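You operate a simulated robot arm through the tools that you are given. There is no shell and no other tool.

You are at the controls of a simulated two-armed robot. One attempt, no reset.

JOB
Pick up the white case from the top of the low red bench with one hand, pass it to the other hand and put it on the shelf under the long grey bench. Set down upright: white case.

The check looks at the end state, three seconds after you hand in, the way a careful person would. Anything else that was tipped, shoved, dropped, spilled or broken makes it a failure.

ROBOT AND FRAMES
Two 7-joint arms with two-finger parallel grippers on one trunk, on a base that moves. Base frame: it is fixed to the floor where the robot stands at the start and does not move with it; the origin is under the middle of the robot, x ahead of it, y to its left, z up; the surface under the hand at the start is at about z = 600. Units: mm, rad, N and s.
The left shoulder is at the start at [60, 143, 826], the right one opposite. With the tool pointing down near the work surface each hand reaches from about 300 to 740 mm from the robot's upright axis, wherever it stands, measured 20 degrees to its own side. Places, roughly: shelf under the long grey bench [-3300, 800, 300]. Payload 1.57 kg a hand.
Tool frame (each hand has its own): the origin (TCP) lies between the finger pads and is the grasp point; the fingertips stand 30 mm ahead of it; z points along the fingers, y is the line along which they close. The gripper opens to 110 mm. The fingers are 24 mm wide and 12 mm thick; the gripper's body (48 by 112 mm) begins 78 mm behind the TCP.
Orientation is that of the tool frame in the base frame, as [roll, pitch, yaw] about the fixed x, y, z axes, in that order (R = Rz(yaw) Ry(pitch) Rx(roll)). With the fingers straight down and closing along the base's y, the tool's x points along the base's -x, its y along +y and its z along -z.

CONTROLS
- The arms move only by the tool nudge_tool. It takes "left_rows", "right_rows" or both (then of equal length, played together; a hand with none holds still); each is a list that holds one entry, the list of rows, each a list of 7 numbers: the shift along the tool's x, y, z in units of 20 mm (1.0 is 20 mm), then the turn, a rotation vector about the tool's x, y, z in units of 4 degrees (1.0 is 4 degrees), then the gripper command, from -1 (shut) to 1 (fully open), values between in proportion. In form: [[[dx, dy, dz, rx, ry, rz, hand], ...]]. A call has 1 to 20 rows; each row shifts and turns the commanded pose from where the row before left it, along the tool's axes as they then stand. A call with a number of a shift or a turn outside -1 to 1 is refused whole. Each row takes 0.2 s and may step no farther than 50 mm and 0.15 rad from the row before; otherwise, or with a gripper value out of range, the whole call is refused. Where a pose cannot be reached the arm comes as near as it can. A force on the tool above 40 N (or 10 N above the force at the start of the call, whichever is more), or a blocked arm, ends the call early, and 0.2 s more pass. The fingers move at their own pace (about 45 mm/s each) and stop on an object; they squeeze with about 43 N. The grip force told is the motor's: it shows also when the fingers shut on nothing. Time passes only in rows, and 0.2 s behind the last, so rows that do not move let the fingers close. It gives the time, the measured TCP pose, the force on the tool (base axes), the opening and the grip force at its end, in the units of the frame above (readings bear some noise), with the torque about the TCP (base axes, N m) and any sound that the robot's microphone picked up.
- Cameras (640 x 400 px; columns grow to the right, rows downward): "scene" is now at [23.9, 7.6, 1426.8]; the picture's right is [-0.07, -1.00, 0.00], its down [-0.84, 0.06, -0.53] and it looks along [0.53, -0.04, -0.85] (base axes); focal length 274 px, centre (320, 200). "left" rides on the left gripper at [70, -16, -141] in its tool frame; the picture's right is [0.23, 0.97, 0.00], its down [-0.86, 0.20, -0.48] and it looks along [-0.47, 0.11, 0.88] (tool axes); focal length 222 px, centre (320, 200). "right" rides on the right gripper at [70, 16, -141] in its tool frame; the picture's right is [-0.23, 0.97, 0.00], its down [-0.85, -0.20, -0.48] and it looks along [-0.47, -0.11, 0.88] (tool axes); focal length 222 px, centre (320, 200). There is no depth. A picture from a camera that has moved, and an enlarged one, comes with that camera's place and axes in the base frame and with its lens. The place of the scene camera against the robot may be out by one fixed shift of up to 25 mm in any direction.
- grab_frame(camera): a new picture of that camera. No time passes.
- raise_lower(by): slides the trunk up (or, below 0, down) by that many mm; the arms and the scene camera ride with it, the base frame stays. It gives what a move gives, with no picture.
- drive_base(legs): drives the robot by 1 to 6 legs, each [ahead, left, turn to the left] in mm, mm and rad, along the robot's own axes; the way and the turn of a leg run together, so that a leg with both is an arc; at most 1500 mm and 3.142 rad a leg. The arms and the cameras ride along, it lands a little off, and it stops where it bumps. It gives what a move gives.
- turn_head(pan, tilt): turns the head with the scene camera to pan (to the left, within 1.501 rad either way) and tilt (down, from -0.506 to 1.204), counted from straight ahead of the robot. It gives what a move gives.
- inspect(camera, box): a new picture of the part [left, top, right, bottom] of that camera's present view, enlarged. No time passes.
- job_done(): hands the job in; it is judged then, once.

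Nothing tells you exact positions but the pictures and the camera data. Unless the task says otherwise, let go and move clear before handing in.

The tools are called after "Emit:" by a JSON object that holds its "name" and its "arguments". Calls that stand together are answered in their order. nudge_tool: Moves the arms, as the interface text tells. Its arguments: {"type":"object","properties":{"left_rows":{"type":"array","items":{"type":"array","items":{"type":"array","items":{"type":"number"}}}},"right_rows":{"type":"array","items":{"type":"array","items":{"type":"array","items":{"type":"number"}}}}},"required":[]} The other tools are called the same way: raise_lower (by) moves the trunk up or down; drive_base (legs) drives the base; turn_head (pan, tilt) turns the head that bears the scene camera; grab_frame (camera) takes a picture; inspect (camera, box) takes an enlarged picture of a part of a camera's view; job_done () hands the job in.

At the start:

```text
time_s: 0.0
left_ee_pos: [437.0, 150.3, 872.5]
left_ee_rot: [-3.141, -0.001, 3.141]
left_wrist_force: [0.1, -0.3, 0.2]
left_torque: [-0.02, -0.02, 0.0]
left_grip_width: 110.1
left_grip_force: 0.0
right_ee_pos: [532.2, -266.8, 830.4]
right_ee_rot: [-3.141, 0.0, 3.141]
right_wrist_force: [0.0, 0.7, 0.2]
right_torque: [-0.02, -0.01, 0.02]
right_grip_width: 109.8
right_grip_force: 0.2
trunk travel left (down, up): [-425.0, 165.0]
robot x, y, heading: [1.6, -1.0, -0.002]
head pan, tilt (commanded): [-0.075, 1.007]
```

scene: 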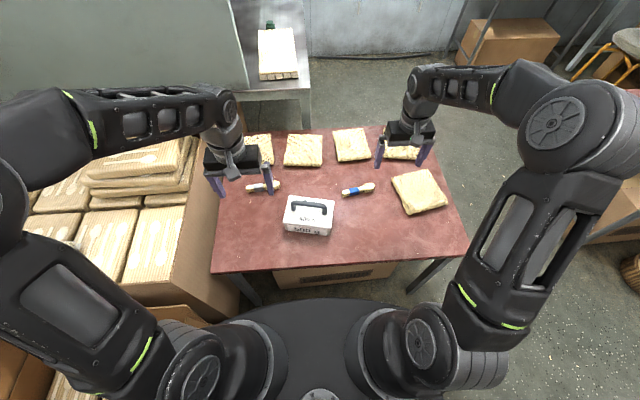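
right: 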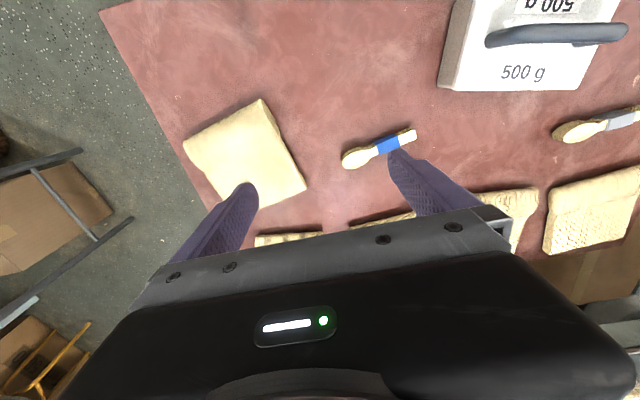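
left: 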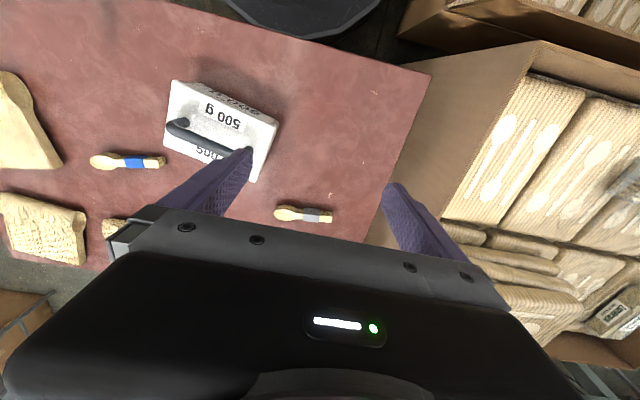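

I see a white case with a dark handle on the red bench in front of me, among bread-like pieces and small brushes. I'll look at it closer before moving.

Emit:
{"name": "inspect", "arguments": {"camera": "scene", "box": [200, 120, 480, 295]}}

Emit:
{"name": "inspect", "arguments": {"camera": "left", "box": [100, 40, 340, 190]}}

Emit:
{"name": "inspect", "arguments": {"camera": "right", "box": [400, 0, 640, 150]}}

```text
2.29 times, centred on (340, 208) of scene
camera zoom: at [23.9, 7.6, 1426.8], right [-0.07, -1.0, 0.0], down [-0.84, 0.06, -0.53], along [0.53, -0.04, -0.85], focal length 626 px, centre (274, 183)
```

zoom: 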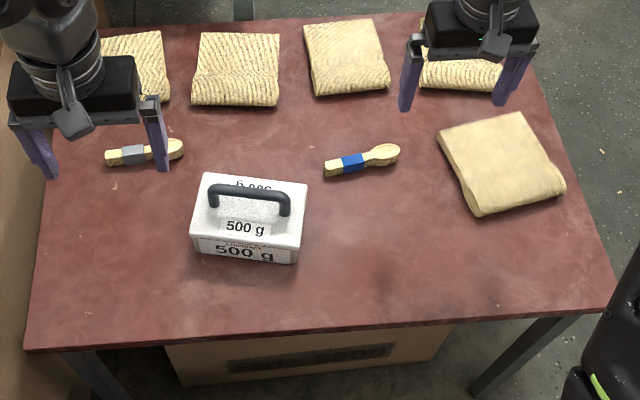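

```text
2.67 times, centred on (220, 115) of left
camera zoom: at [366.7, 134.8, 1012.9], right [-0.23, 0.97, 0.0], down [0.86, 0.2, 0.48], along [0.47, 0.11, -0.88], focal length 592 px, centre (587, 427)
```

zoom: 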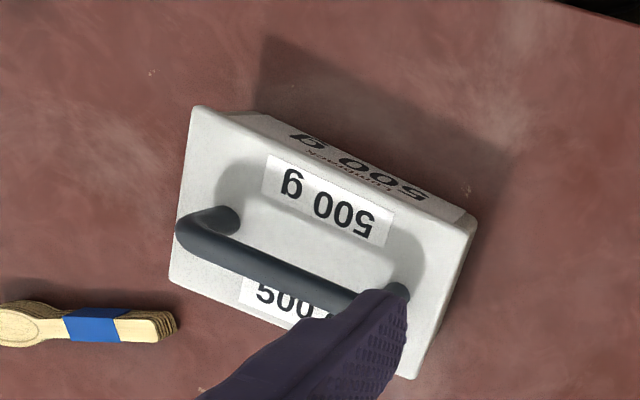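

```text
2.67 times, centred on (520, 75) of right
camera zoom: at [462.3, -251.3, 972.3], right [0.23, 0.97, 0.0], down [0.85, -0.2, 0.48], along [0.47, -0.11, -0.88], focal length 592 px, centre (-213, 533)
```

zoom: 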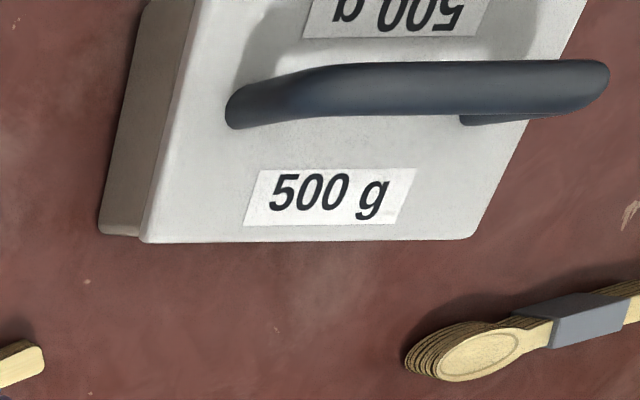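

The white case is about 147 x 105 mm with a handle, centred near (475, 5) on the bench at z≈600. Before picking a grasp I want to see the surroundings and the target shelf, so I'll look around with the head.

Emit:
{"name": "turn_head", "arguments": {"pan": 1.5, "tilt": 0.5}}

Emit:
{"name": "grab_frame", "arguments": {"camera": "scene"}}

Emit:
{"name": "turn_head", "arguments": {"pan": -1.5, "tilt": 0.5}}

Emit:
{"name": "grab_frame", "arguments": {"camera": "scene"}}

```text
time_s: 1.6
left_ee_pos: [436.8, 149.8, 871.6]
left_ee_rot: [-3.141, -0.001, 3.141]
left_wrist_force: [0.0, -0.1, 0.2]
left_torque: [0.02, -0.01, -0.02]
left_grip_width: 110.1
left_grip_force: 0.0
right_ee_pos: [531.9, -267.3, 831.2]
right_ee_rot: [-3.141, 0.001, -3.141]
right_wrist_force: [-0.3, -0.1, -0.7]
right_torque: [-0.03, -0.02, 0.02]
right_grip_width: 110.1
right_grip_force: 0.0
trunk travel left (down, up): [-425.0, 165.0]
robot x, y, heading: [-0.1, -0.1, -0.0]
head pan, tilt (commanded): [1.499, 0.499]
```

```text
taken
camera scene: at [-38.6, 103.5, 1468.4], right [1.0, -0.07, 0.0], down [-0.03, -0.48, -0.88], along [0.06, 0.88, -0.48], focal length 274 px, centre (320, 200)
```

scene: 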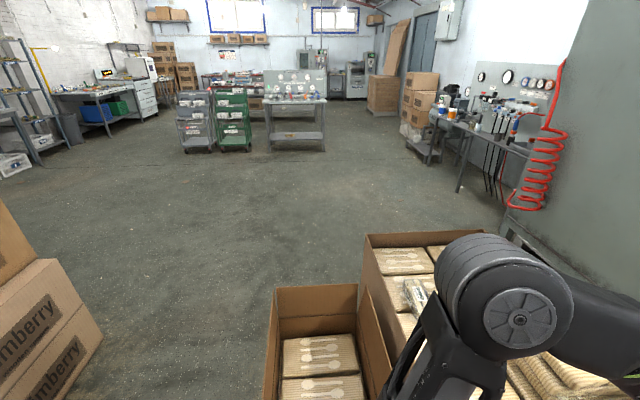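

```text
time_s: 4.2
left_ee_pos: [437.0, 150.1, 872.5]
left_ee_rot: [3.141, 0.001, -3.141]
left_wrist_force: [0.2, 1.1, -0.8]
left_torque: [0.01, 0.03, 0.0]
left_grip_width: 110.2
left_grip_force: 0.0
right_ee_pos: [531.9, -266.2, 829.6]
right_ee_rot: [-3.142, 0.0, 3.141]
right_wrist_force: [0.8, 0.5, 0.4]
right_torque: [-0.01, 0.0, 0.01]
right_grip_width: 110.0
right_grip_force: 0.1
trunk travel left (down, up): [-425.0, 165.0]
robot x, y, heading: [1.6, -2.1, -0.002]
head pan, tilt (commanded): [-1.499, 0.499]
```

```text
taken
camera scene: at [-38.6, -78.0, 1468.4], right [-1.0, -0.07, 0.0], down [-0.03, 0.48, -0.88], along [0.06, -0.88, -0.48], focal length 274 px, centre (320, 200)
```

scene: 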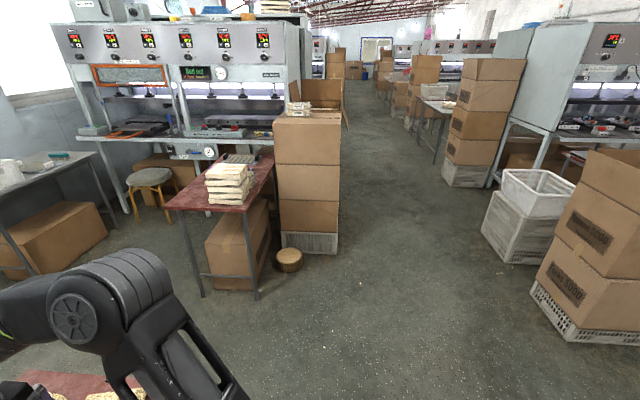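

The left side and right side are open floor, with cartons close on the left. I'll rotate in place to the right (hands are well above the bench items) so the head can see directly behind.

Emit:
{"name": "drive_base", "arguments": {"legs": [[0, 0, -0.8]]}}

Emit:
{"name": "grab_frame", "arguments": {"camera": "scene"}}

```text
time_s: 6.8
left_ee_pos: [408.6, -210.6, 872.4]
left_ee_rot: [3.141, 0.0, 2.336]
left_wrist_force: [0.3, 0.0, -0.3]
left_torque: [0.0, -0.01, -0.01]
left_grip_width: 109.9
left_grip_force: 0.0
right_ee_pos: [175.4, -568.7, 830.3]
right_ee_rot: [-3.141, 0.001, 2.334]
right_wrist_force: [-0.4, 0.1, -0.4]
right_torque: [0.0, -0.04, -0.01]
right_grip_width: 110.2
right_grip_force: 0.1
trunk travel left (down, up): [-425.0, 165.0]
robot x, y, heading: [-1.3, -3.3, -0.803]
head pan, tilt (commanded): [-1.499, 0.499]
```

```text
taken
camera scene: at [-97.1, -33.2, 1468.4], right [-0.74, 0.67, 0.0], down [0.32, 0.36, -0.88], along [-0.59, -0.65, -0.48], focal length 274 px, centre (320, 200)
```

scene: 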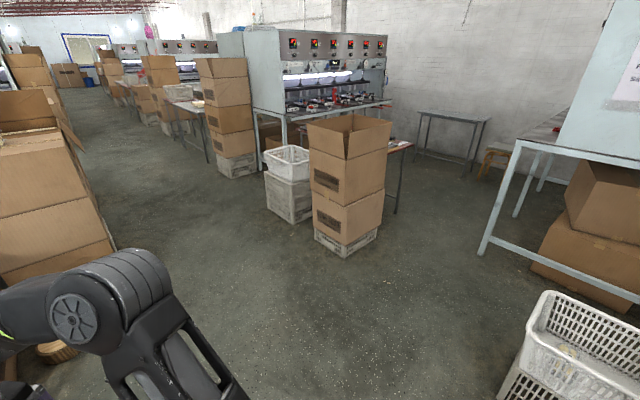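

There's a white crate stack almost directly behind, at about x≈-1350. I'll turn further to see toward the target shelf.

Emit:
{"name": "drive_base", "arguments": {"legs": [[0, 0, -0.9]]}}

Emit:
{"name": "turn_head", "arguments": {"pan": -1.3, "tilt": 0.35}}

Emit:
{"name": "grab_frame", "arguments": {"camera": "scene"}}

```text
time_s: 9.5
left_ee_pos: [89.3, -452.6, 872.5]
left_ee_rot: [3.139, -0.001, 1.437]
left_wrist_force: [0.4, -0.2, 0.2]
left_torque: [-0.01, -0.03, -0.04]
left_grip_width: 110.0
left_grip_force: 0.2
right_ee_pos: [-336.0, -490.6, 829.5]
right_ee_rot: [-3.14, 0.001, 1.437]
right_wrist_force: [-0.3, 0.6, -0.7]
right_torque: [0.02, -0.01, 0.03]
right_grip_width: 110.0
right_grip_force: 0.0
trunk travel left (down, up): [-425.0, 165.0]
robot x, y, heading: [-0.2, -1.0, -1.706]
head pan, tilt (commanded): [-1.499, 0.499]
```

```text
time_s: 10.2
left_ee_pos: [90.9, -453.1, 872.0]
left_ee_rot: [-3.141, 0.0, 1.438]
left_wrist_force: [0.3, -0.4, 0.5]
left_torque: [0.0, 0.01, 0.01]
left_grip_width: 110.0
left_grip_force: 0.0
right_ee_pos: [-337.3, -491.1, 830.7]
right_ee_rot: [3.141, 0.0, 1.436]
right_wrist_force: [-0.1, 0.6, -0.3]
right_torque: [-0.02, -0.03, -0.01]
right_grip_width: 109.8
right_grip_force: 0.0
trunk travel left (down, up): [-425.0, 165.0]
robot x, y, heading: [1.0, -1.7, -1.708]
head pan, tilt (commanded): [-1.3, 0.351]
```

```text
taken
camera scene: at [-103.6, 29.8, 1482.0], right [-0.13, 0.99, 0.0], down [0.34, 0.05, -0.94], along [-0.93, -0.13, -0.34], focal length 274 px, centre (320, 200)
```

scene: 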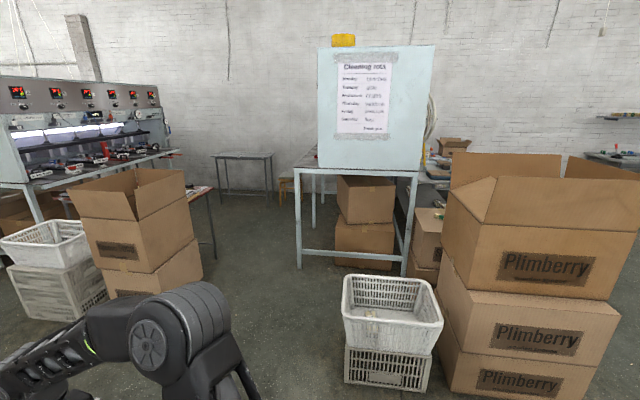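

Emit:
{"name": "inspect", "arguments": {"camera": "scene", "box": [280, 90, 640, 315]}}

Emit:
{"name": "inspect", "arguments": {"camera": "scene", "box": [370, 130, 480, 300]}}

```text
1.78 times, centred on (460, 202) of scene
camera zoom: at [-103.6, 29.8, 1482.0], right [-0.13, 0.99, 0.0], down [0.34, 0.05, -0.94], along [-0.93, -0.13, -0.34], focal length 486 px, centre (71, 196)
```

zoom: 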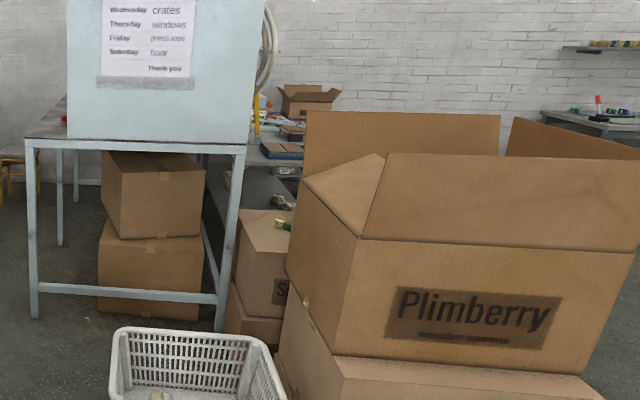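

```text
2.35 times, centred on (425, 215) of scene
camera zoom: at [-103.6, 29.8, 1482.0], right [-0.13, 0.99, 0.0], down [0.34, 0.05, -0.94], along [-0.93, -0.13, -0.34], focal length 644 px, centre (73, 165)
```

zoom: 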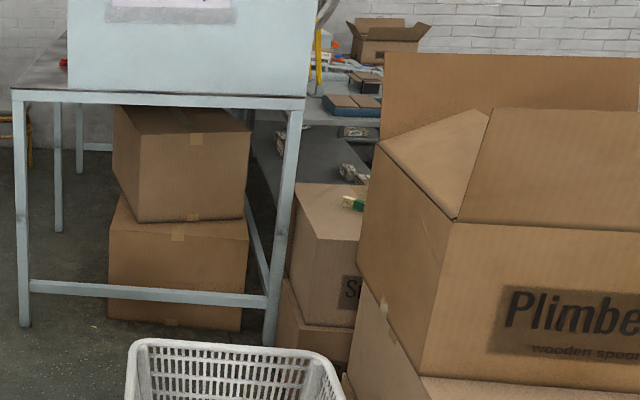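

Behind the robot, crates and the Plimberry carton stack block the way; the grey bench with a shelf lies beyond at (-3300, 800), to be reached around the left of the Plimberry stack. I'll turn back to the red bench now to pick up the case first.

Emit:
{"name": "drive_base", "arguments": {"legs": [[0, 0, 1.706]]}}

Emit:
{"name": "turn_head", "arguments": {"pan": 0.0, "tilt": 1.1}}

Emit:
{"name": "grab_frame", "arguments": {"camera": "scene"}}

```text
time_s: 14.7
left_ee_pos: [439.5, 139.0, 872.3]
left_ee_rot: [3.142, 0.0, 3.116]
left_wrist_force: [-0.2, -0.4, 0.2]
left_torque: [-0.01, 0.03, 0.0]
left_grip_width: 109.9
left_grip_force: 0.1
right_ee_pos: [525.2, -279.0, 830.6]
right_ee_rot: [-3.141, 0.001, 3.116]
right_wrist_force: [0.4, 1.2, -0.6]
right_torque: [-0.01, 0.01, -0.01]
right_grip_width: 110.1
right_grip_force: 0.0
trunk travel left (down, up): [-425.0, 165.0]
robot x, y, heading: [-2.4, 0.1, -0.02]
head pan, tilt (commanded): [-1.3, 0.351]
```

```text
time_s: 16.1
left_ee_pos: [439.4, 139.3, 871.7]
left_ee_rot: [-3.142, 0.0, 3.116]
left_wrist_force: [-0.1, -0.2, -0.4]
left_torque: [-0.03, -0.02, -0.02]
left_grip_width: 109.8
left_grip_force: 0.0
right_ee_pos: [525.3, -280.7, 829.0]
right_ee_rot: [3.141, -0.001, 3.119]
right_wrist_force: [0.6, 0.5, -0.7]
right_torque: [-0.02, 0.02, -0.02]
right_grip_width: 110.1
right_grip_force: 0.0
trunk travel left (down, up): [-425.0, 165.0]
robot x, y, heading: [2.6, -2.2, -0.024]
head pan, tilt (commanded): [0.0, 1.1]
```

```text
taken
camera scene: at [18.0, 11.9, 1420.7], right [-0.02, -1.0, 0.0], down [-0.89, 0.02, -0.45], along [0.45, -0.01, -0.89], focal length 274 px, centre (320, 200)
```

scene: 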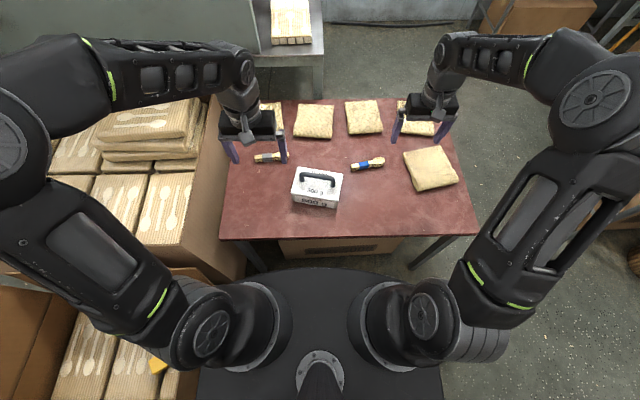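

The robot is back at the bench. I'll rotate the left hand about its vertical axis so that its fingers will close across the case's handle, well above the case, and look from there.

Emit:
{"name": "nudge_tool", "arguments": {"left_rows": [[[0, 0, 0, 0, 0, 1, 1], [0, 0, 0, 0, 0, 1, 1], [0, 0, 0, 0, 0, 1, 1], [0, 0, 0, 0, 0, 1, 1], [0, 0, 0, 0, 0, 1, 1], [0, 0, 0, 0, 0, 1, 1], [0, 0, 0, 0, 0, 1, 1], [0, 0, 0, 0, 0, 1, 1], [0, 0, 0, 0, 0, 1, 1], [0, 0, 0, 0, 0, 1, 1], [0, 0, 0, 0, 0, 1, 1], [0, 0, 0, 0, 0, 1, 1]]]}}

Emit:
{"name": "nudge_tool", "arguments": {"left_rows": [[[0, 0, 0, 0, 0, 1, 1], [0, 0, 0, 0, 0, 1, 1], [0, 0, 0, 0, 0, 1, 1], [0, 0, 0, 0, 0, 1, 1], [0, 0, 0, 0, 0, 1, 1], [0, 0, 0, 0, 0, 1, 1], [0, 0, 0, 0, 0, 1, 1], [0, 0, 0, 0, 0, 1, 1], [0, 0, 0, 0, 0, 1, 1], [0, 0, 0, 0, 0, 1, 1], [0, 0, 0, 0, 0, 1, 1], [0, 0, 0, 0, 0, 1, 1], [0, 0, 0, 0, 0, 0.9, 1]]]}}

Emit:
{"name": "grab_frame", "arguments": {"camera": "left"}}

Emit:
{"name": "grab_frame", "arguments": {"camera": "scene"}}

```text
time_s: 18.7
left_ee_pos: [439.4, 140.1, 871.0]
left_ee_rot: [-3.141, 0.0, 2.28]
left_wrist_force: [0.1, 0.6, -0.4]
left_torque: [0.02, 0.02, -0.01]
left_grip_width: 110.0
left_grip_force: 0.1
right_ee_pos: [525.4, -279.0, 829.8]
right_ee_rot: [3.141, 0.0, 3.117]
right_wrist_force: [-0.2, -0.4, -0.9]
right_torque: [0.01, 0.05, 0.0]
right_grip_width: 110.1
right_grip_force: 0.0
trunk travel left (down, up): [-425.0, 165.0]
robot x, y, heading: [-0.5, -2.7, -0.023]
head pan, tilt (commanded): [0.0, 1.1]
```

```text
time_s: 21.5
left_ee_pos: [440.3, 140.0, 872.1]
left_ee_rot: [-3.141, -0.001, 1.379]
left_wrist_force: [0.0, 0.3, 0.0]
left_torque: [0.02, 0.01, 0.0]
left_grip_width: 110.1
left_grip_force: 0.1
right_ee_pos: [526.2, -279.1, 831.5]
right_ee_rot: [-3.14, 0.001, 3.115]
right_wrist_force: [-0.1, 0.9, -1.0]
right_torque: [0.03, 0.04, -0.01]
right_grip_width: 109.9
right_grip_force: 0.0
trunk travel left (down, up): [-425.0, 165.0]
robot x, y, heading: [-1.4, -1.9, -0.03]
head pan, tilt (commanded): [0.0, 1.1]
```

```text
taken
camera left: at [437.4, 212.6, 1012.5], right [1.0, 0.04, 0.0], down [0.03, -0.88, 0.48], along [0.02, -0.48, -0.88], focal length 222 px, centre (320, 200)
```

left: 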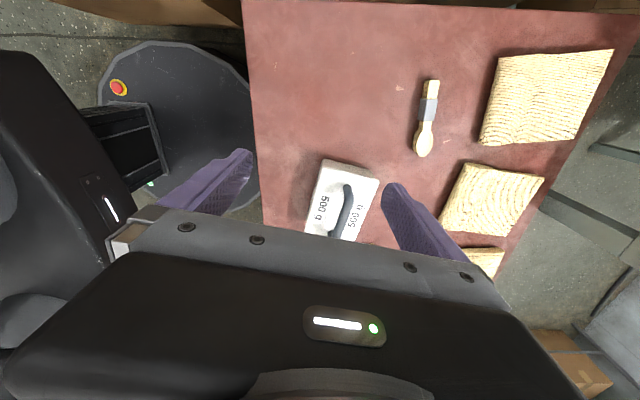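

```text
taken
camera scene: at [18.0, 12.0, 1420.7], right [-0.02, -1.0, 0.0], down [-0.89, 0.02, -0.45], along [0.45, -0.01, -0.89], focal length 274 px, centre (320, 200)
```

scene: 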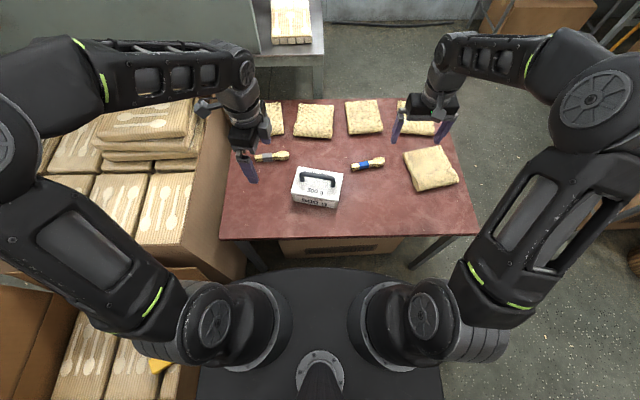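

Emit:
{"name": "inspect", "arguments": {"camera": "left", "box": [280, 140, 440, 240]}}

Emit:
{"name": "inspect", "arguments": {"camera": "scene", "box": [260, 140, 390, 222]}}

Emit:
{"name": "grab_frame", "arguments": {"camera": "right"}}

```text
4.00 times, centred on (360, 190) of left
camera zoom: at [437.4, 212.6, 1012.5], right [1.0, 0.04, 0.0], down [0.03, -0.88, 0.48], along [0.02, -0.48, -0.88], focal length 888 px, centre (160, 240)
```

zoom: 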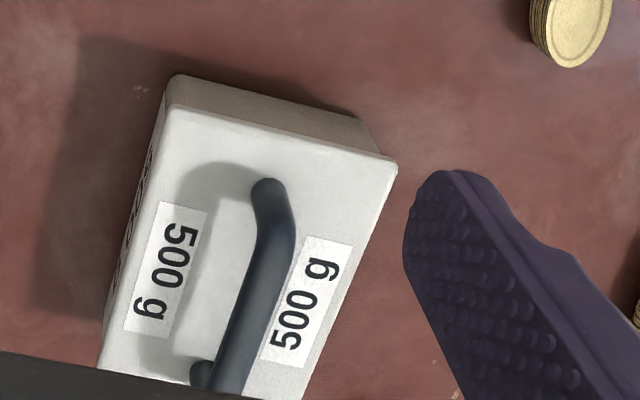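

```text
4.88 times, centred on (325, 181) of scene
camera zoom: at [18.0, 12.0, 1420.7], right [-0.02, -1.0, 0.0], down [-0.89, 0.02, -0.45], along [0.45, -0.01, -0.89], focal length 1335 px, centre (296, 293)
```

zoom: 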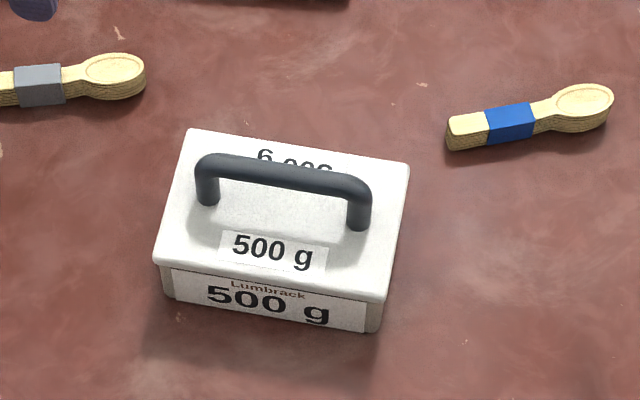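

```text
taken
camera right: at [456.2, -262.2, 972.3], right [0.25, 0.97, 0.0], down [0.85, -0.22, 0.48], along [0.46, -0.12, -0.88], focal length 222 px, centre (320, 200)
```

right: 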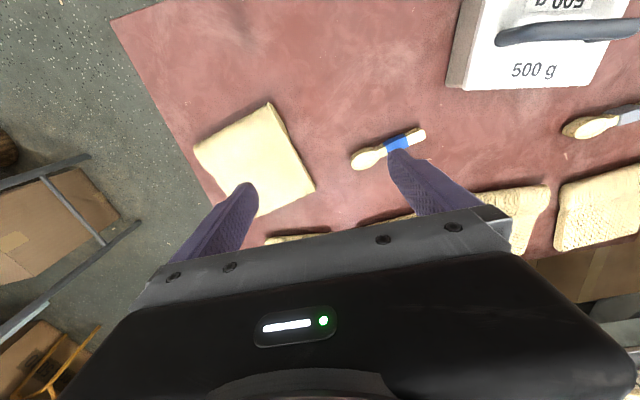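

The case lid is at z≈660, centred about (481, -1), with the handle bar about 44 mm above the lid running at yaw ≈78°. I'll bring the left hand over the left part of the handle, staying above it.

Emit:
{"name": "nudge_tool", "arguments": {"left_rows": [[[-0.922, 0.559, 0, 0, 0, 0.1, 1], [-0.922, 0.559, 0, 0, 0, 0.1, 1], [-0.922, 0.559, 0, 0, 0, 0, 1], [-0.922, 0.559, 0, 0, 0, 0, 1], [-0.922, 0.559, 0, 0, 0, 0, 1], [-0.922, 0.559, 0, 0, 0, 0, 1], [0, 0, 1, 0, 0, 0, 1], [0, 0, 1, 0, 0, 0, 1], [0, 0, 1, 0, 0, 0, 1], [0, 0, 0.6, 0, 0, 0, 1], [0, 0, 0, 0, 0, 0, 1]]]}}

Emit:
{"name": "grab_frame", "arguments": {"camera": "left"}}

Emit:
{"name": "grab_frame", "arguments": {"camera": "right"}}

Emit:
{"name": "inspect", "arguments": {"camera": "scene", "box": [220, 90, 440, 228]}}

```text
time_s: 23.9
left_ee_pos: [483.2, 17.9, 799.1]
left_ee_rot: [3.141, -0.001, 1.366]
left_wrist_force: [0.0, 0.0, -0.8]
left_torque: [0.0, 0.0, 0.01]
left_grip_width: 110.2
left_grip_force: 0.1
right_ee_pos: [524.9, -279.5, 831.8]
right_ee_rot: [-3.141, 0.0, 3.116]
right_wrist_force: [0.0, -0.6, 1.3]
right_torque: [0.03, 0.01, 0.04]
right_grip_width: 110.0
right_grip_force: 0.0
trunk travel left (down, up): [-425.0, 165.0]
robot x, y, heading: [1.3, -1.4, -0.022]
head pan, tilt (commanded): [0.0, 1.1]
```

```text
taken
camera left: at [481.9, 90.7, 940.4], right [1.0, 0.02, 0.0], down [0.02, -0.88, 0.48], along [0.01, -0.48, -0.88], focal length 222 px, centre (320, 200)
```

left: 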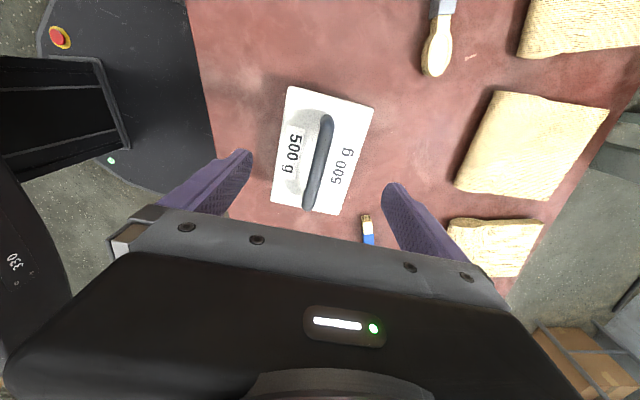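

```text
taken
camera right: at [456.2, -262.2, 972.3], right [0.25, 0.97, 0.0], down [0.85, -0.22, 0.48], along [0.46, -0.12, -0.88], focal length 222 px, centre (320, 200)
```

right: 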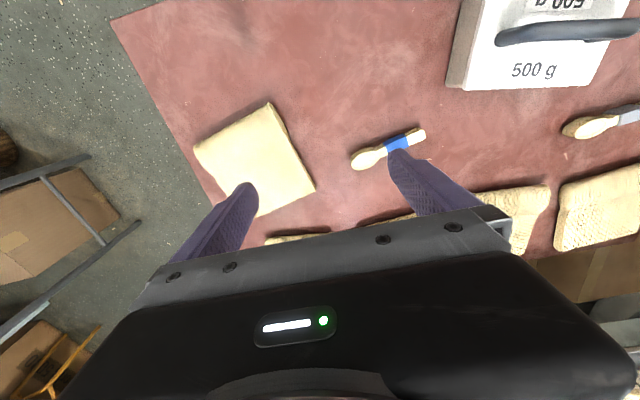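

```text
2.90 times, centred on (330, 159) of scene
camera zoom: at [18.0, 12.0, 1420.7], right [-0.02, -1.0, 0.0], down [-0.89, 0.02, -0.45], along [0.45, -0.01, -0.89], focal length 793 px, centre (291, 319)
```

zoom: 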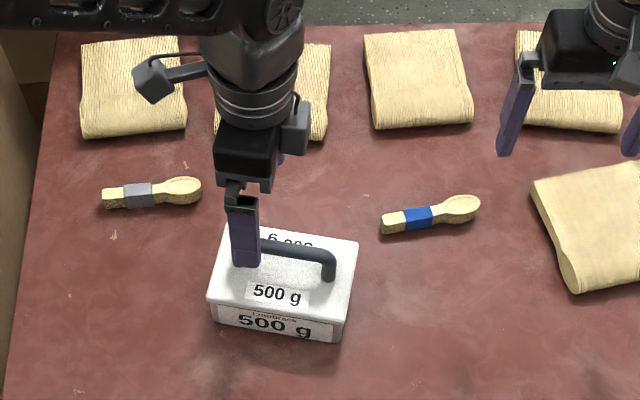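

Emit:
{"name": "inspect", "arguments": {"camera": "left", "box": [250, 70, 410, 230]}}

```text
2.50 times, centred on (330, 150) of left
camera zoom: at [481.9, 90.7, 940.4], right [1.0, 0.02, 0.0], down [0.02, -0.88, 0.48], along [0.01, -0.48, -0.88], focal length 555 px, centre (295, 325)
```

zoom: 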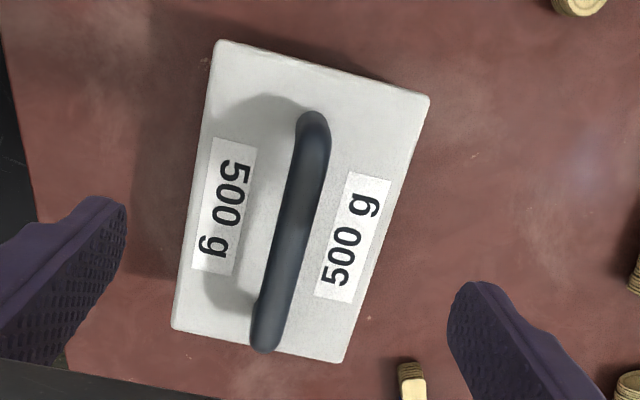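

The bar is confirmed: midpoint ≈ (481, -1, 703), yaw ≈ 77.5°. The left hand is lined up over its left part; I'll descend and close on the bar.

Emit:
{"name": "nudge_tool", "arguments": {"left_rows": [[[0, 0.1, 0.8, 0, 0, 0.17, 0.2], [0, 0, 1, 0, 0, 0, 0.2], [0, 0, 1, 0, 0, 0, 0.2], [0, 0, 1, 0, 0, 0, 0.2], [0, 0, 0.9, 0, 0, 0, 0.2], [0, 0, 0, 0, 0, 0, 0.2]]]}}

Emit:
{"name": "inspect", "arguments": {"camera": "left", "box": [180, 20, 460, 230]}}

Emit:
{"name": "inspect", "arguments": {"camera": "scene", "box": [260, 110, 390, 222]}}

```text
time_s: 25.3
left_ee_pos: [488.3, 17.6, 705.2]
left_ee_rot: [3.141, -0.001, 1.357]
left_wrist_force: [-1.4, -0.4, 0.0]
left_torque: [0.02, 0.02, 0.02]
left_grip_width: 66.1
left_grip_force: 0.1
right_ee_pos: [525.2, -279.9, 829.7]
right_ee_rot: [-3.142, 0.001, 3.116]
right_wrist_force: [0.7, 0.2, 0.4]
right_torque: [0.0, 0.02, 0.0]
right_grip_width: 110.0
right_grip_force: 0.0
trunk travel left (down, up): [-425.0, 165.0]
robot x, y, heading: [-1.6, -0.0, -0.026]
head pan, tilt (commanded): [0.0, 1.1]
```

```text
1.90 times, centred on (320, 125) of left
camera zoom: at [486.3, 90.1, 846.4], right [1.0, 0.01, 0.0], down [0.01, -0.88, 0.48], along [0.01, -0.48, -0.88], focal length 423 px, centre (320, 343)
```

zoom: 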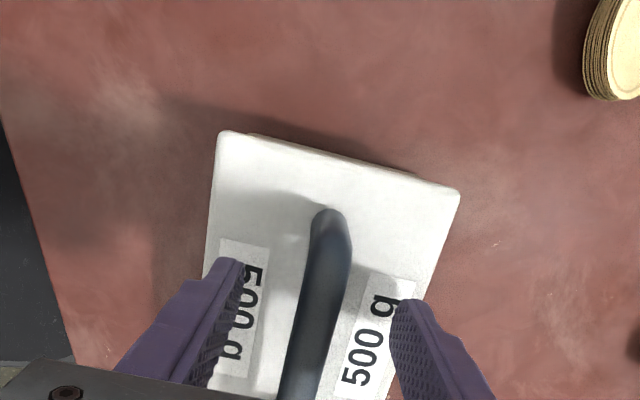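

```text
3.57 times, centred on (325, 166) of scene
camera zoom: at [18.0, 12.0, 1420.7], right [-0.02, -1.0, 0.0], down [-0.89, 0.02, -0.45], along [0.45, -0.01, -0.89], focal length 977 px, centre (302, 321)
```

zoom: 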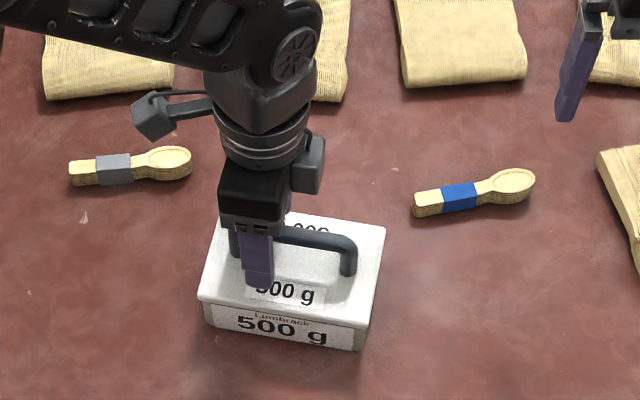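

The bar sits between the fingers. Closing the left hand now.

Emit:
{"name": "nudge_tool", "arguments": {"left_rows": [[[0, 0, 0, 0, 0, 0, -1], [0, 0, 0, 0, 0, 0, -1], [0, 0, 0, 0, 0, 0, -1], [0, 0, 0, 0, 0, 0, -1], [0, 0, 0, 0, 0, 0, -1], [0, 0, 0, 0, 0, 0, -1]]]}}

Emit:
{"name": "inspect", "arguments": {"camera": "left", "box": [180, 20, 460, 230]}}

```text
time_s: 26.7
left_ee_pos: [486.9, 17.9, 705.3]
left_ee_rot: [3.141, 0.0, 1.355]
left_wrist_force: [-1.4, 0.0, 0.4]
left_torque: [0.07, -0.02, -0.05]
left_grip_width: 15.6
left_grip_force: 30.9
right_ee_pos: [525.9, -280.4, 830.6]
right_ee_rot: [-3.141, 0.0, 3.116]
right_wrist_force: [0.4, -0.4, 0.3]
right_torque: [0.01, -0.01, -0.02]
right_grip_width: 109.9
right_grip_force: 0.1
trunk travel left (down, up): [-425.0, 165.0]
robot x, y, heading: [3.8, 0.9, -0.026]
head pan, tilt (commanded): [0.0, 1.1]
```

```text
1.90 times, centred on (320, 125) of left
camera zoom: at [486.3, 90.0, 846.7], right [1.0, 0.01, 0.0], down [0.01, -0.88, 0.48], along [0.01, -0.48, -0.88], focal length 423 px, centre (320, 343)
```

zoom: 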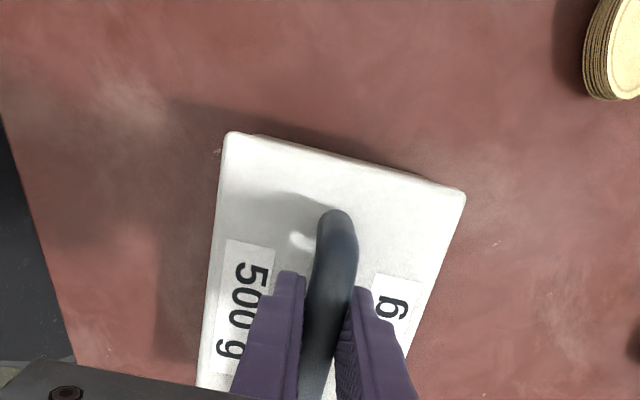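

The fingers hold the bar (15.6 mm). I'll lift a little and read the load and any tilt.

Emit:
{"name": "nudge_tool", "arguments": {"left_rows": [[[0, 0, -0.3, 0, 0, 0, -1], [0, 0, -0.4, 0, 0, 0, -1], [0, 0, -0.5, 0, 0, 0, -1], [0, 0, -0.5, 0, 0, 0, -1], [0, 0, 0, 0, 0, 0, -1], [0, 0, 0, 0, 0, 0, -1]]]}}

Emit:
{"name": "inspect", "arguments": {"camera": "left", "box": [180, 20, 460, 230]}}

Emit:
{"name": "inspect", "arguments": {"camera": "scene", "box": [260, 110, 390, 222]}}

```text
time_s: 28.1
left_ee_pos: [486.0, 18.4, 739.3]
left_ee_rot: [-3.142, 0.0, 1.354]
left_wrist_force: [0.0, 0.4, -4.9]
left_torque: [0.1, -0.01, 0.0]
left_grip_width: 15.5
left_grip_force: 30.5
right_ee_pos: [526.1, -279.8, 831.2]
right_ee_rot: [3.141, 0.0, 3.116]
right_wrist_force: [0.3, 0.8, -0.2]
right_torque: [0.02, -0.01, -0.01]
right_grip_width: 110.2
right_grip_force: 0.0
trunk travel left (down, up): [-425.0, 165.0]
robot x, y, heading: [5.7, -1.6, -0.025]
head pan, tilt (commanded): [0.0, 1.1]
```

```text
1.90 times, centred on (320, 125) of left
camera zoom: at [485.5, 90.5, 881.4], right [1.0, 0.01, 0.0], down [0.01, -0.88, 0.48], along [0.01, -0.48, -0.88], focal length 423 px, centre (320, 343)
```

zoom: 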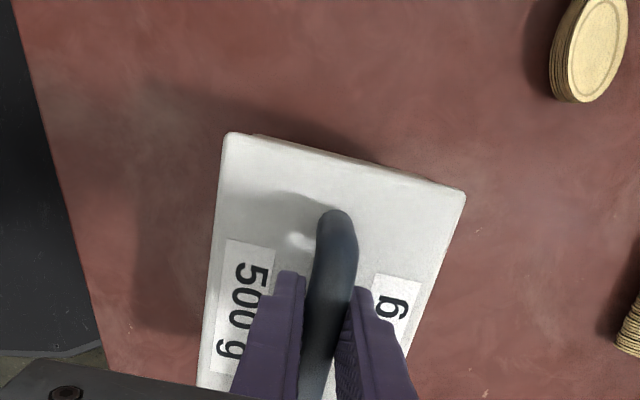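

```text
3.57 times, centred on (325, 166) of scene
camera zoom: at [18.4, 12.0, 1420.6], right [-0.02, -1.0, 0.0], down [-0.89, 0.02, -0.45], along [0.45, -0.01, -0.89], focal length 977 px, centre (302, 321)
```

zoom: 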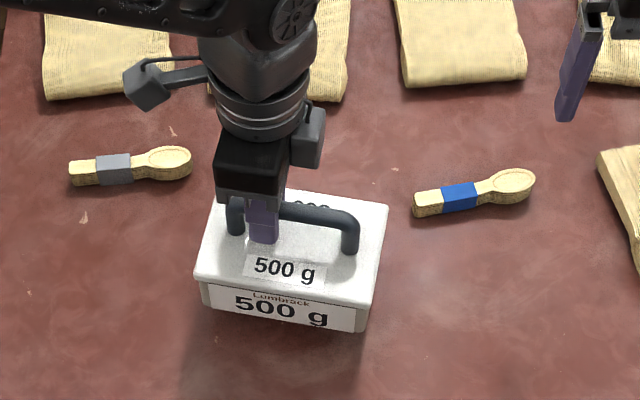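

The case weighs about 0.5 kg and hangs level with no slip. I'll lift it to z≈840, rotate it a bit and carry it forward to a good handover spot.

Emit:
{"name": "nudge_tool", "arguments": {"left_rows": [[[0, 0, -0.5, 0, 0, 0, -1], [0, 0, -0.8, 0, 0, 0, -1], [0, 0, -1, 0, 0, 0, -1], [0, 0, -1, 0, 0, 0, -1], [0, 0, -1, 0, 0, 0, -1], [0, 0, -0.7, 0, 0, -0.4, -1], [0, 0, 0, 0, 0, -0.8, -1], [0, 0, 0, 0, 0, -0.8, -1], [0, 0, 0, 0, 0, -0.8, -1], [0, 0, 0, 0, 0, -0.8, -1], [0, 0, 0, 0, 0, -0.8, -1], [0, 0, 0, 0, 0, -0.8, -1], [0, 0, 0, 0, 0, -0.8, -1], [0, 0, 0, 0, 0, -0.8, -1], [0, 0, 0, 0, 0, 0, -1]]]}}

Emit:
{"name": "nudge_tool", "arguments": {"left_rows": [[[-0.1, 0.4, 0, 0, 0, 0, -1], [-0.15, 0.73, 0, 0, 0, 0, -1], [-0.15, 0.73, 0, 0, 0, 0, -1], [-0.15, 0.73, 0, 0, 0, 0, -1], [-0.15, 0.73, 0, 0, 0, 0, -1], [-0.15, 0.73, 0, 0, 0, 0, -1], [-0.15, 0.73, 0, 0, 0, 0, -1], [-0.15, 0.73, 0, 0, 0, 0, -1], [-0.15, 0.7, 0, 0, 0, 0, -1], [-0.1, 0.35, 0, 0, 0, 0, -1], [0, 0, 0, 0, 0, 0, -1]]]}}

Emit:
{"name": "grab_frame", "arguments": {"camera": "scene"}}

Emit:
{"name": "grab_frame", "arguments": {"camera": "right"}}

```text
time_s: 31.3
left_ee_pos: [486.6, 17.9, 839.9]
left_ee_rot: [-3.141, 0.0, 1.83]
left_wrist_force: [0.1, -0.1, -4.9]
left_torque: [0.08, 0.03, 0.01]
left_grip_width: 15.4
left_grip_force: 31.8
right_ee_pos: [526.2, -279.4, 831.2]
right_ee_rot: [3.141, 0.001, 3.116]
right_wrist_force: [0.2, 0.7, 0.2]
right_torque: [-0.01, 0.01, 0.0]
right_grip_width: 110.0
right_grip_force: 0.1
trunk travel left (down, up): [-425.0, 165.0]
robot x, y, heading: [-0.9, -4.7, -0.026]
head pan, tilt (commanded): [0.0, 1.1]
```

```text
time_s: 33.7
left_ee_pos: [619.2, 23.1, 838.9]
left_ee_rot: [3.142, 0.0, 1.83]
left_wrist_force: [0.5, 0.6, -5.1]
left_torque: [0.09, 0.04, 0.01]
left_grip_width: 15.5
left_grip_force: 31.2
right_ee_pos: [525.8, -280.7, 830.0]
right_ee_rot: [-3.141, 0.0, 3.118]
right_wrist_force: [0.1, -0.3, 0.0]
right_torque: [0.05, 0.02, -0.04]
right_grip_width: 110.3
right_grip_force: 0.0
trunk travel left (down, up): [-425.0, 165.0]
robot x, y, heading: [1.0, -0.3, -0.024]
head pan, tilt (commanded): [0.0, 1.1]
```

```text
taken
camera scene: at [18.5, 12.0, 1420.6], right [-0.02, -1.0, 0.0], down [-0.89, 0.02, -0.45], along [0.45, -0.01, -0.89], focal length 274 px, centre (320, 200)
```

scene: 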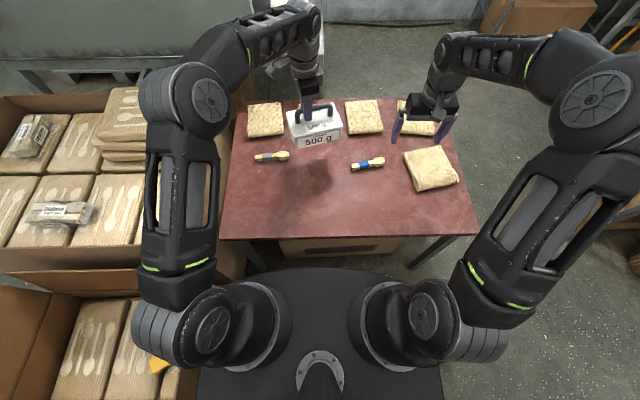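

```text
taken
camera right: at [456.5, -262.2, 972.2], right [0.25, 0.97, 0.0], down [0.85, -0.22, 0.48], along [0.46, -0.12, -0.88], focal length 222 px, centre (320, 200)
```

right: 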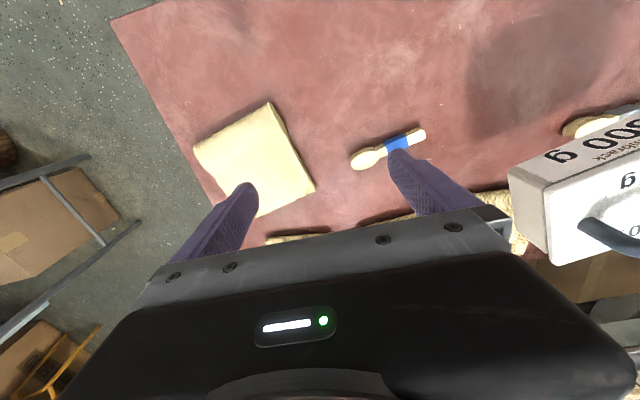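

The case is held steady near (619, 23, 839). Next I turn the right hand to point forward (horizontal), staying off to the right, so it can take the bar from behind.

Emit:
{"name": "nudge_tool", "arguments": {"right_rows": [[[0, 0, 0, 0, -1, 0, 1], [0, 0, 0, 0, -1, 0, 1], [0, 0, 0, 0, -1, 0, 1], [0, 0, 0, 0, -1, 0, 1], [0, 0, 0, 0, -1, 0, 1], [0, 0, 0, 0, -1, 0, 1], [0, 0, 0, 0, -1, 0, 1], [0, 0, 0, 0, -1, 0, 1], [0, 0, 0, 0, -1, 0, 1], [0, 0, 0, 0, -1, 0, 1], [0, 0, 0, 0, -1, 0, 1], [0, 0, 0, 0, 0, 0, 1]]]}}

Emit:
{"name": "grab_frame", "arguments": {"camera": "scene"}}

```text
time_s: 36.3
left_ee_pos: [619.9, 23.0, 840.4]
left_ee_rot: [3.14, 0.001, 1.829]
left_wrist_force: [-0.2, -0.8, -4.7]
left_torque: [0.09, 0.0, 0.0]
left_grip_width: 15.9
left_grip_force: 31.0
right_ee_pos: [523.6, -282.5, 828.6]
right_ee_rot: [-3.126, 0.66, 3.117]
right_wrist_force: [0.7, 0.7, -0.5]
right_torque: [0.03, 0.03, -0.06]
right_grip_width: 110.1
right_grip_force: 0.0
right hand out of reach, approached as far as the arm can: row 10, 11
trunk travel left (down, up): [-425.0, 165.0]
robot x, y, heading: [0.2, 0.7, -0.025]
head pan, tilt (commanded): [0.0, 1.1]
```

```text
taken
camera scene: at [18.4, 12.0, 1420.6], right [-0.02, -1.0, 0.0], down [-0.89, 0.02, -0.45], along [0.45, -0.01, -0.89], focal length 274 px, centre (320, 200)
```

scene: 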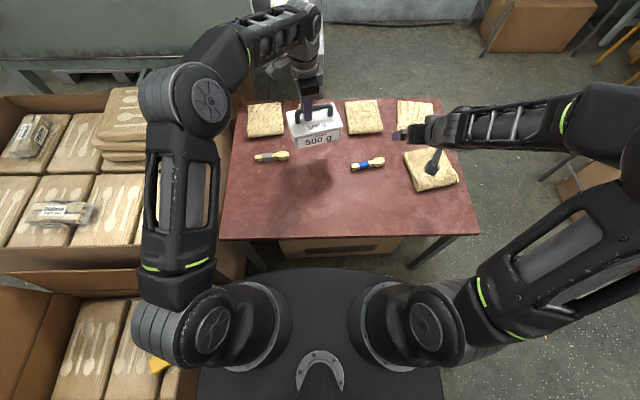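

The right wrist reached its limit at about 38° of tilt this close in. I'll try farther forward where the arm is more extended.

Emit:
{"name": "nudge_tool", "arguments": {"right_rows": [[[-0.72, 0, 0.695, 0, 0, 0, 1], [-0.72, 0, 0.695, 0, 0, 0, 1], [-0.72, 0, 0.695, 0, 0, 0, 1], [-0.72, 0, 0.695, 0, 0, 0, 1], [-0.72, 0, 0.695, 0, 0, 0, 1], [0, 0, 0, 0, -1, 0, 1], [0, 0, 0, 0, -1, 0, 1], [0, 0, 0, 0, -1, 0, 1], [0, 0, 0, 0, 0, 0, 1]]]}}

Emit:
{"name": "grab_frame", "arguments": {"camera": "scene"}}

```text
time_s: 38.3
left_ee_pos: [620.6, 24.6, 840.2]
left_ee_rot: [-3.141, 0.0, 1.827]
left_wrist_force: [0.4, 0.7, -4.2]
left_torque: [0.14, 0.02, 0.0]
left_grip_width: 15.3
left_grip_force: 31.0
right_ee_pos: [623.6, -283.5, 807.1]
right_ee_rot: [-3.12, 0.871, 3.123]
right_wrist_force: [0.1, 0.6, 0.2]
right_torque: [0.03, -0.04, -0.01]
right_grip_width: 109.7
right_grip_force: 0.1
right hand out of reach, approached as far as the arm can: row 6, 7
trunk travel left (down, up): [-425.0, 165.0]
robot x, y, heading: [1.6, -3.1, -0.022]
head pan, tilt (commanded): [0.0, 1.1]
```

```text
taken
camera scene: at [18.6, 11.9, 1420.7], right [-0.02, -1.0, 0.0], down [-0.89, 0.02, -0.45], along [0.45, -0.01, -0.89], focal length 274 px, centre (320, 200)
```

scene: 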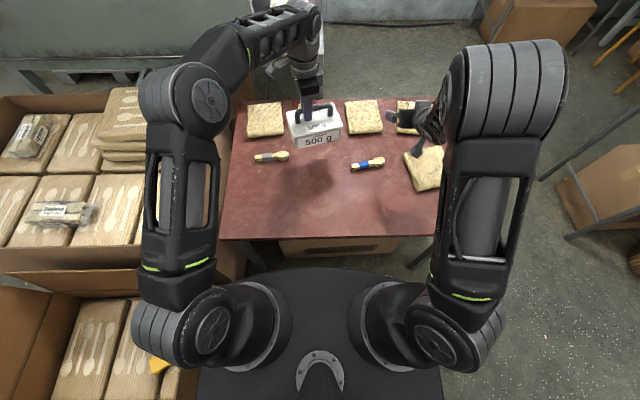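

The arm goes elbow-up and the tilt is now 50°. I'll test how far it can tilt at a longer reach, since that is what the shelf placement will need.

Emit:
{"name": "nudge_tool", "arguments": {"right_rows": [[[-0.8, 0, 0.6, 0, 0, 0, 1], [-0.8, 0, 0.6, 0, 0, 0, 1], [-0.8, 0, 0.6, 0, 0, 0, 1], [-0.8, 0, 0.6, 0, 0, 0, 1], [0, 0, 0, 0, -1, 0, 1], [0, 0, 0, 0, -1, 0, 1], [0, 0, 0, 0, -1, 0, 1], [0, 0, 0, 0, -1, 0, 1], [0, 0, 0, 0, 0, 0, 1]]]}}

Emit:
{"name": "grab_frame", "arguments": {"camera": "scene"}}

```text
time_s: 40.3
left_ee_pos: [620.0, 22.6, 839.3]
left_ee_rot: [-3.141, 0.0, 1.827]
left_wrist_force: [-0.2, -0.8, -5.4]
left_torque: [0.07, 0.04, 0.02]
left_grip_width: 15.5
left_grip_force: 31.1
right_ee_pos: [701.0, -285.1, 825.2]
right_ee_rot: [-3.109, 1.149, 3.138]
right_wrist_force: [-0.6, 0.1, -0.1]
right_torque: [-0.01, -0.01, -0.01]
right_grip_width: 110.1
right_grip_force: 0.1
trunk travel left (down, up): [-425.0, 165.0]
robot x, y, heading: [1.4, 2.8, -0.026]
head pan, tilt (commanded): [0.0, 1.1]
```

```text
taken
camera scene: at [18.5, 12.0, 1420.6], right [-0.02, -1.0, 0.0], down [-0.89, 0.02, -0.45], along [0.45, -0.01, -0.89], focal length 274 px, centre (320, 200)
```

scene: 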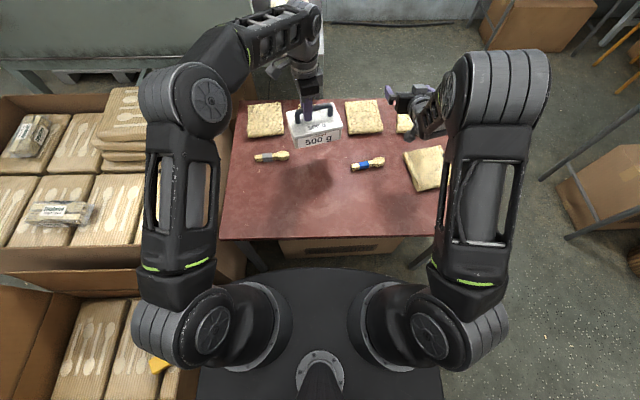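

Emit:
{"name": "nudge_tool", "arguments": {"right_rows": [[[-0.407, 0, 0.913, 0, 0, 0, 1], [-0.407, 0, 0.913, 0, 0, 0, 1], [-0.407, 0, 0.913, 0, 0, 0, 1], [-0.407, 0, 0.913, 0, 0, 0, 1], [0, 0, 0, 0, -1, 0, 1], [0, 0, 0, 0, -1, 0, 1], [0, 0, 0, 0, -1, 0, 1], [0, 0, 0, 0, -1, 0, 1], [0, 0, 0, 0, -1, 0, 1], [0, 0, 0, 0, -1, 0, 1], [0, 0, 0, 0, 0, 0, 1]]]}}

Emit:
{"name": "grab_frame", "arguments": {"camera": "scene"}}

```text
time_s: 42.7
left_ee_pos: [619.9, 23.1, 839.4]
left_ee_rot: [3.141, 0.001, 1.828]
left_wrist_force: [0.6, 0.0, -5.3]
left_torque: [0.1, 0.03, 0.01]
left_grip_width: 15.5
left_grip_force: 31.1
right_ee_pos: [781.8, -289.2, 823.9]
right_ee_rot: [-1.792, 1.558, -1.824]
right_wrist_force: [0.2, 0.7, -0.2]
right_torque: [0.0, -0.02, 0.04]
right_grip_width: 109.9
right_grip_force: 0.0
trunk travel left (down, up): [-425.0, 165.0]
robot x, y, heading: [-2.5, 1.2, -0.024]
head pan, tilt (commanded): [0.0, 1.1]
```

```text
taken
camera scene: at [18.5, 12.0, 1420.6], right [-0.02, -1.0, 0.0], down [-0.89, 0.02, -0.45], along [0.45, -0.01, -0.89], focal length 274 px, centre (320, 200)
```

scene: 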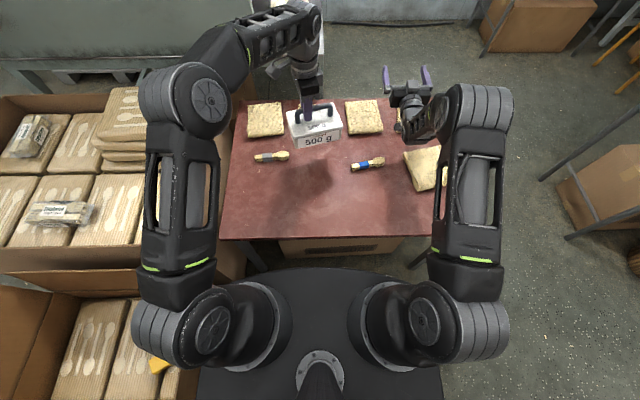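

Horizontal pointing works at x≈780. I'll now roll the right hand by -90° about its own axis so its fingers close vertically (camera to the right side).

Emit:
{"name": "nudge_tool", "arguments": {"right_rows": [[[0, 0, 0, 0, 0, -1, 1], [0, 0, 0, 0, 0, -1, 1], [0, 0, 0, 0, 0, -1, 1], [0, 0, 0, 0, 0, -1, 1], [0, 0, 0, 0, 0, -1, 1], [0, 0, 0, 0, 0, -1, 1], [0, 0, 0, 0, 0, -1, 1], [0, 0, 0, 0, 0, -1, 1], [0, 0, 0, 0, 0, -1, 1], [0, 0, 0, 0, 0, -1, 1], [0, 0, 0, 0, 0, -1, 1]]]}}

Emit:
{"name": "nudge_tool", "arguments": {"right_rows": [[[0, 0, 0, 0, 0, -1, 1], [0, 0, 0, 0, 0, -1, 1], [0, 0, 0, 0, 0, -1, 1], [0, 0, 0, 0, 0, -1, 1], [0, 0, 0, 0, 0, -1, 1], [0, 0, 0, 0, 0, -1, 1], [0, 0, 0, 0, 0, -1, 1], [0, 0, 0, 0, 0, -1, 1], [0, 0, 0, 0, 0, -1, 1], [0, 0, 0, 0, 0, -1, 1], [0, 0, 0, 0, 0, -1, 1], [0, 0, 0, 0, 0, -0.5, 1], [0, 0, 0, 0, 0, 0, 1]]]}}

Emit:
{"name": "grab_frame", "arguments": {"camera": "scene"}}

Emit:
{"name": "grab_frame", "arguments": {"camera": "right"}}

```text
time_s: 45.1
left_ee_pos: [620.2, 23.3, 840.7]
left_ee_rot: [-3.141, 0.0, 1.828]
left_wrist_force: [-0.5, 0.1, -4.7]
left_torque: [0.09, 0.03, -0.01]
left_grip_width: 15.8
left_grip_force: 30.9
right_ee_pos: [781.3, -288.5, 825.2]
right_ee_rot: [-1.577, 0.788, -1.609]
right_wrist_force: [-0.3, -0.6, -0.5]
right_torque: [0.01, 0.03, 0.01]
right_grip_width: 110.1
right_grip_force: 0.1
trunk travel left (down, up): [-425.0, 165.0]
robot x, y, heading: [4.1, -3.2, -0.029]
head pan, tilt (commanded): [0.0, 1.1]
```

```text
time_s: 47.9
left_ee_pos: [619.1, 24.2, 838.9]
left_ee_rot: [3.141, -0.001, 1.829]
left_wrist_force: [-0.2, 0.5, -4.7]
left_torque: [0.09, 0.02, -0.01]
left_grip_width: 15.3
left_grip_force: 30.5
right_ee_pos: [782.1, -290.6, 823.3]
right_ee_rot: [-1.575, -0.012, -1.605]
right_wrist_force: [0.0, 0.3, -0.4]
right_torque: [0.0, -0.01, -0.01]
right_grip_width: 110.0
right_grip_force: 0.2
trunk travel left (down, up): [-425.0, 165.0]
robot x, y, heading: [-0.3, -0.4, -0.023]
head pan, tilt (commanded): [0.0, 1.1]
```

```text
taken
camera scene: at [18.5, 12.0, 1420.6], right [-0.02, -1.0, 0.0], down [-0.89, 0.02, -0.45], along [0.45, -0.01, -0.89], focal length 274 px, centre (320, 200)
```

scene: 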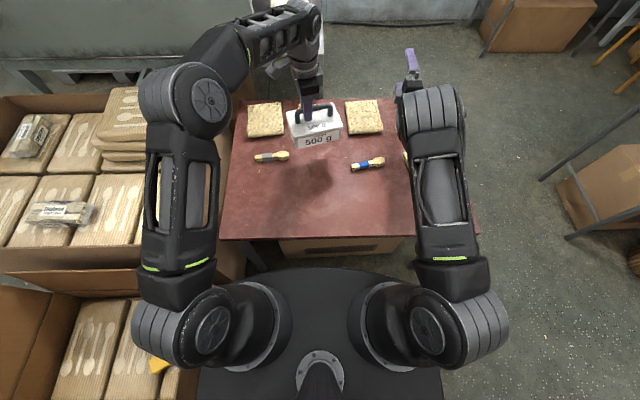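

```text
taken
camera right: at [638.3, -354.2, 808.5], right [0.0, 0.21, -0.98], down [-0.45, 0.87, 0.19], along [0.89, 0.44, 0.1], focal length 222 px, centre (320, 200)
```

right: 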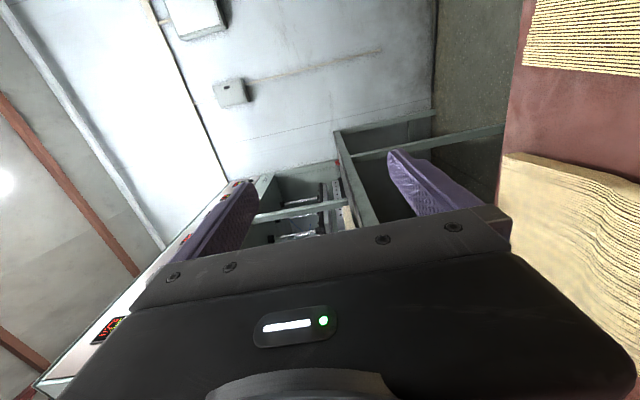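

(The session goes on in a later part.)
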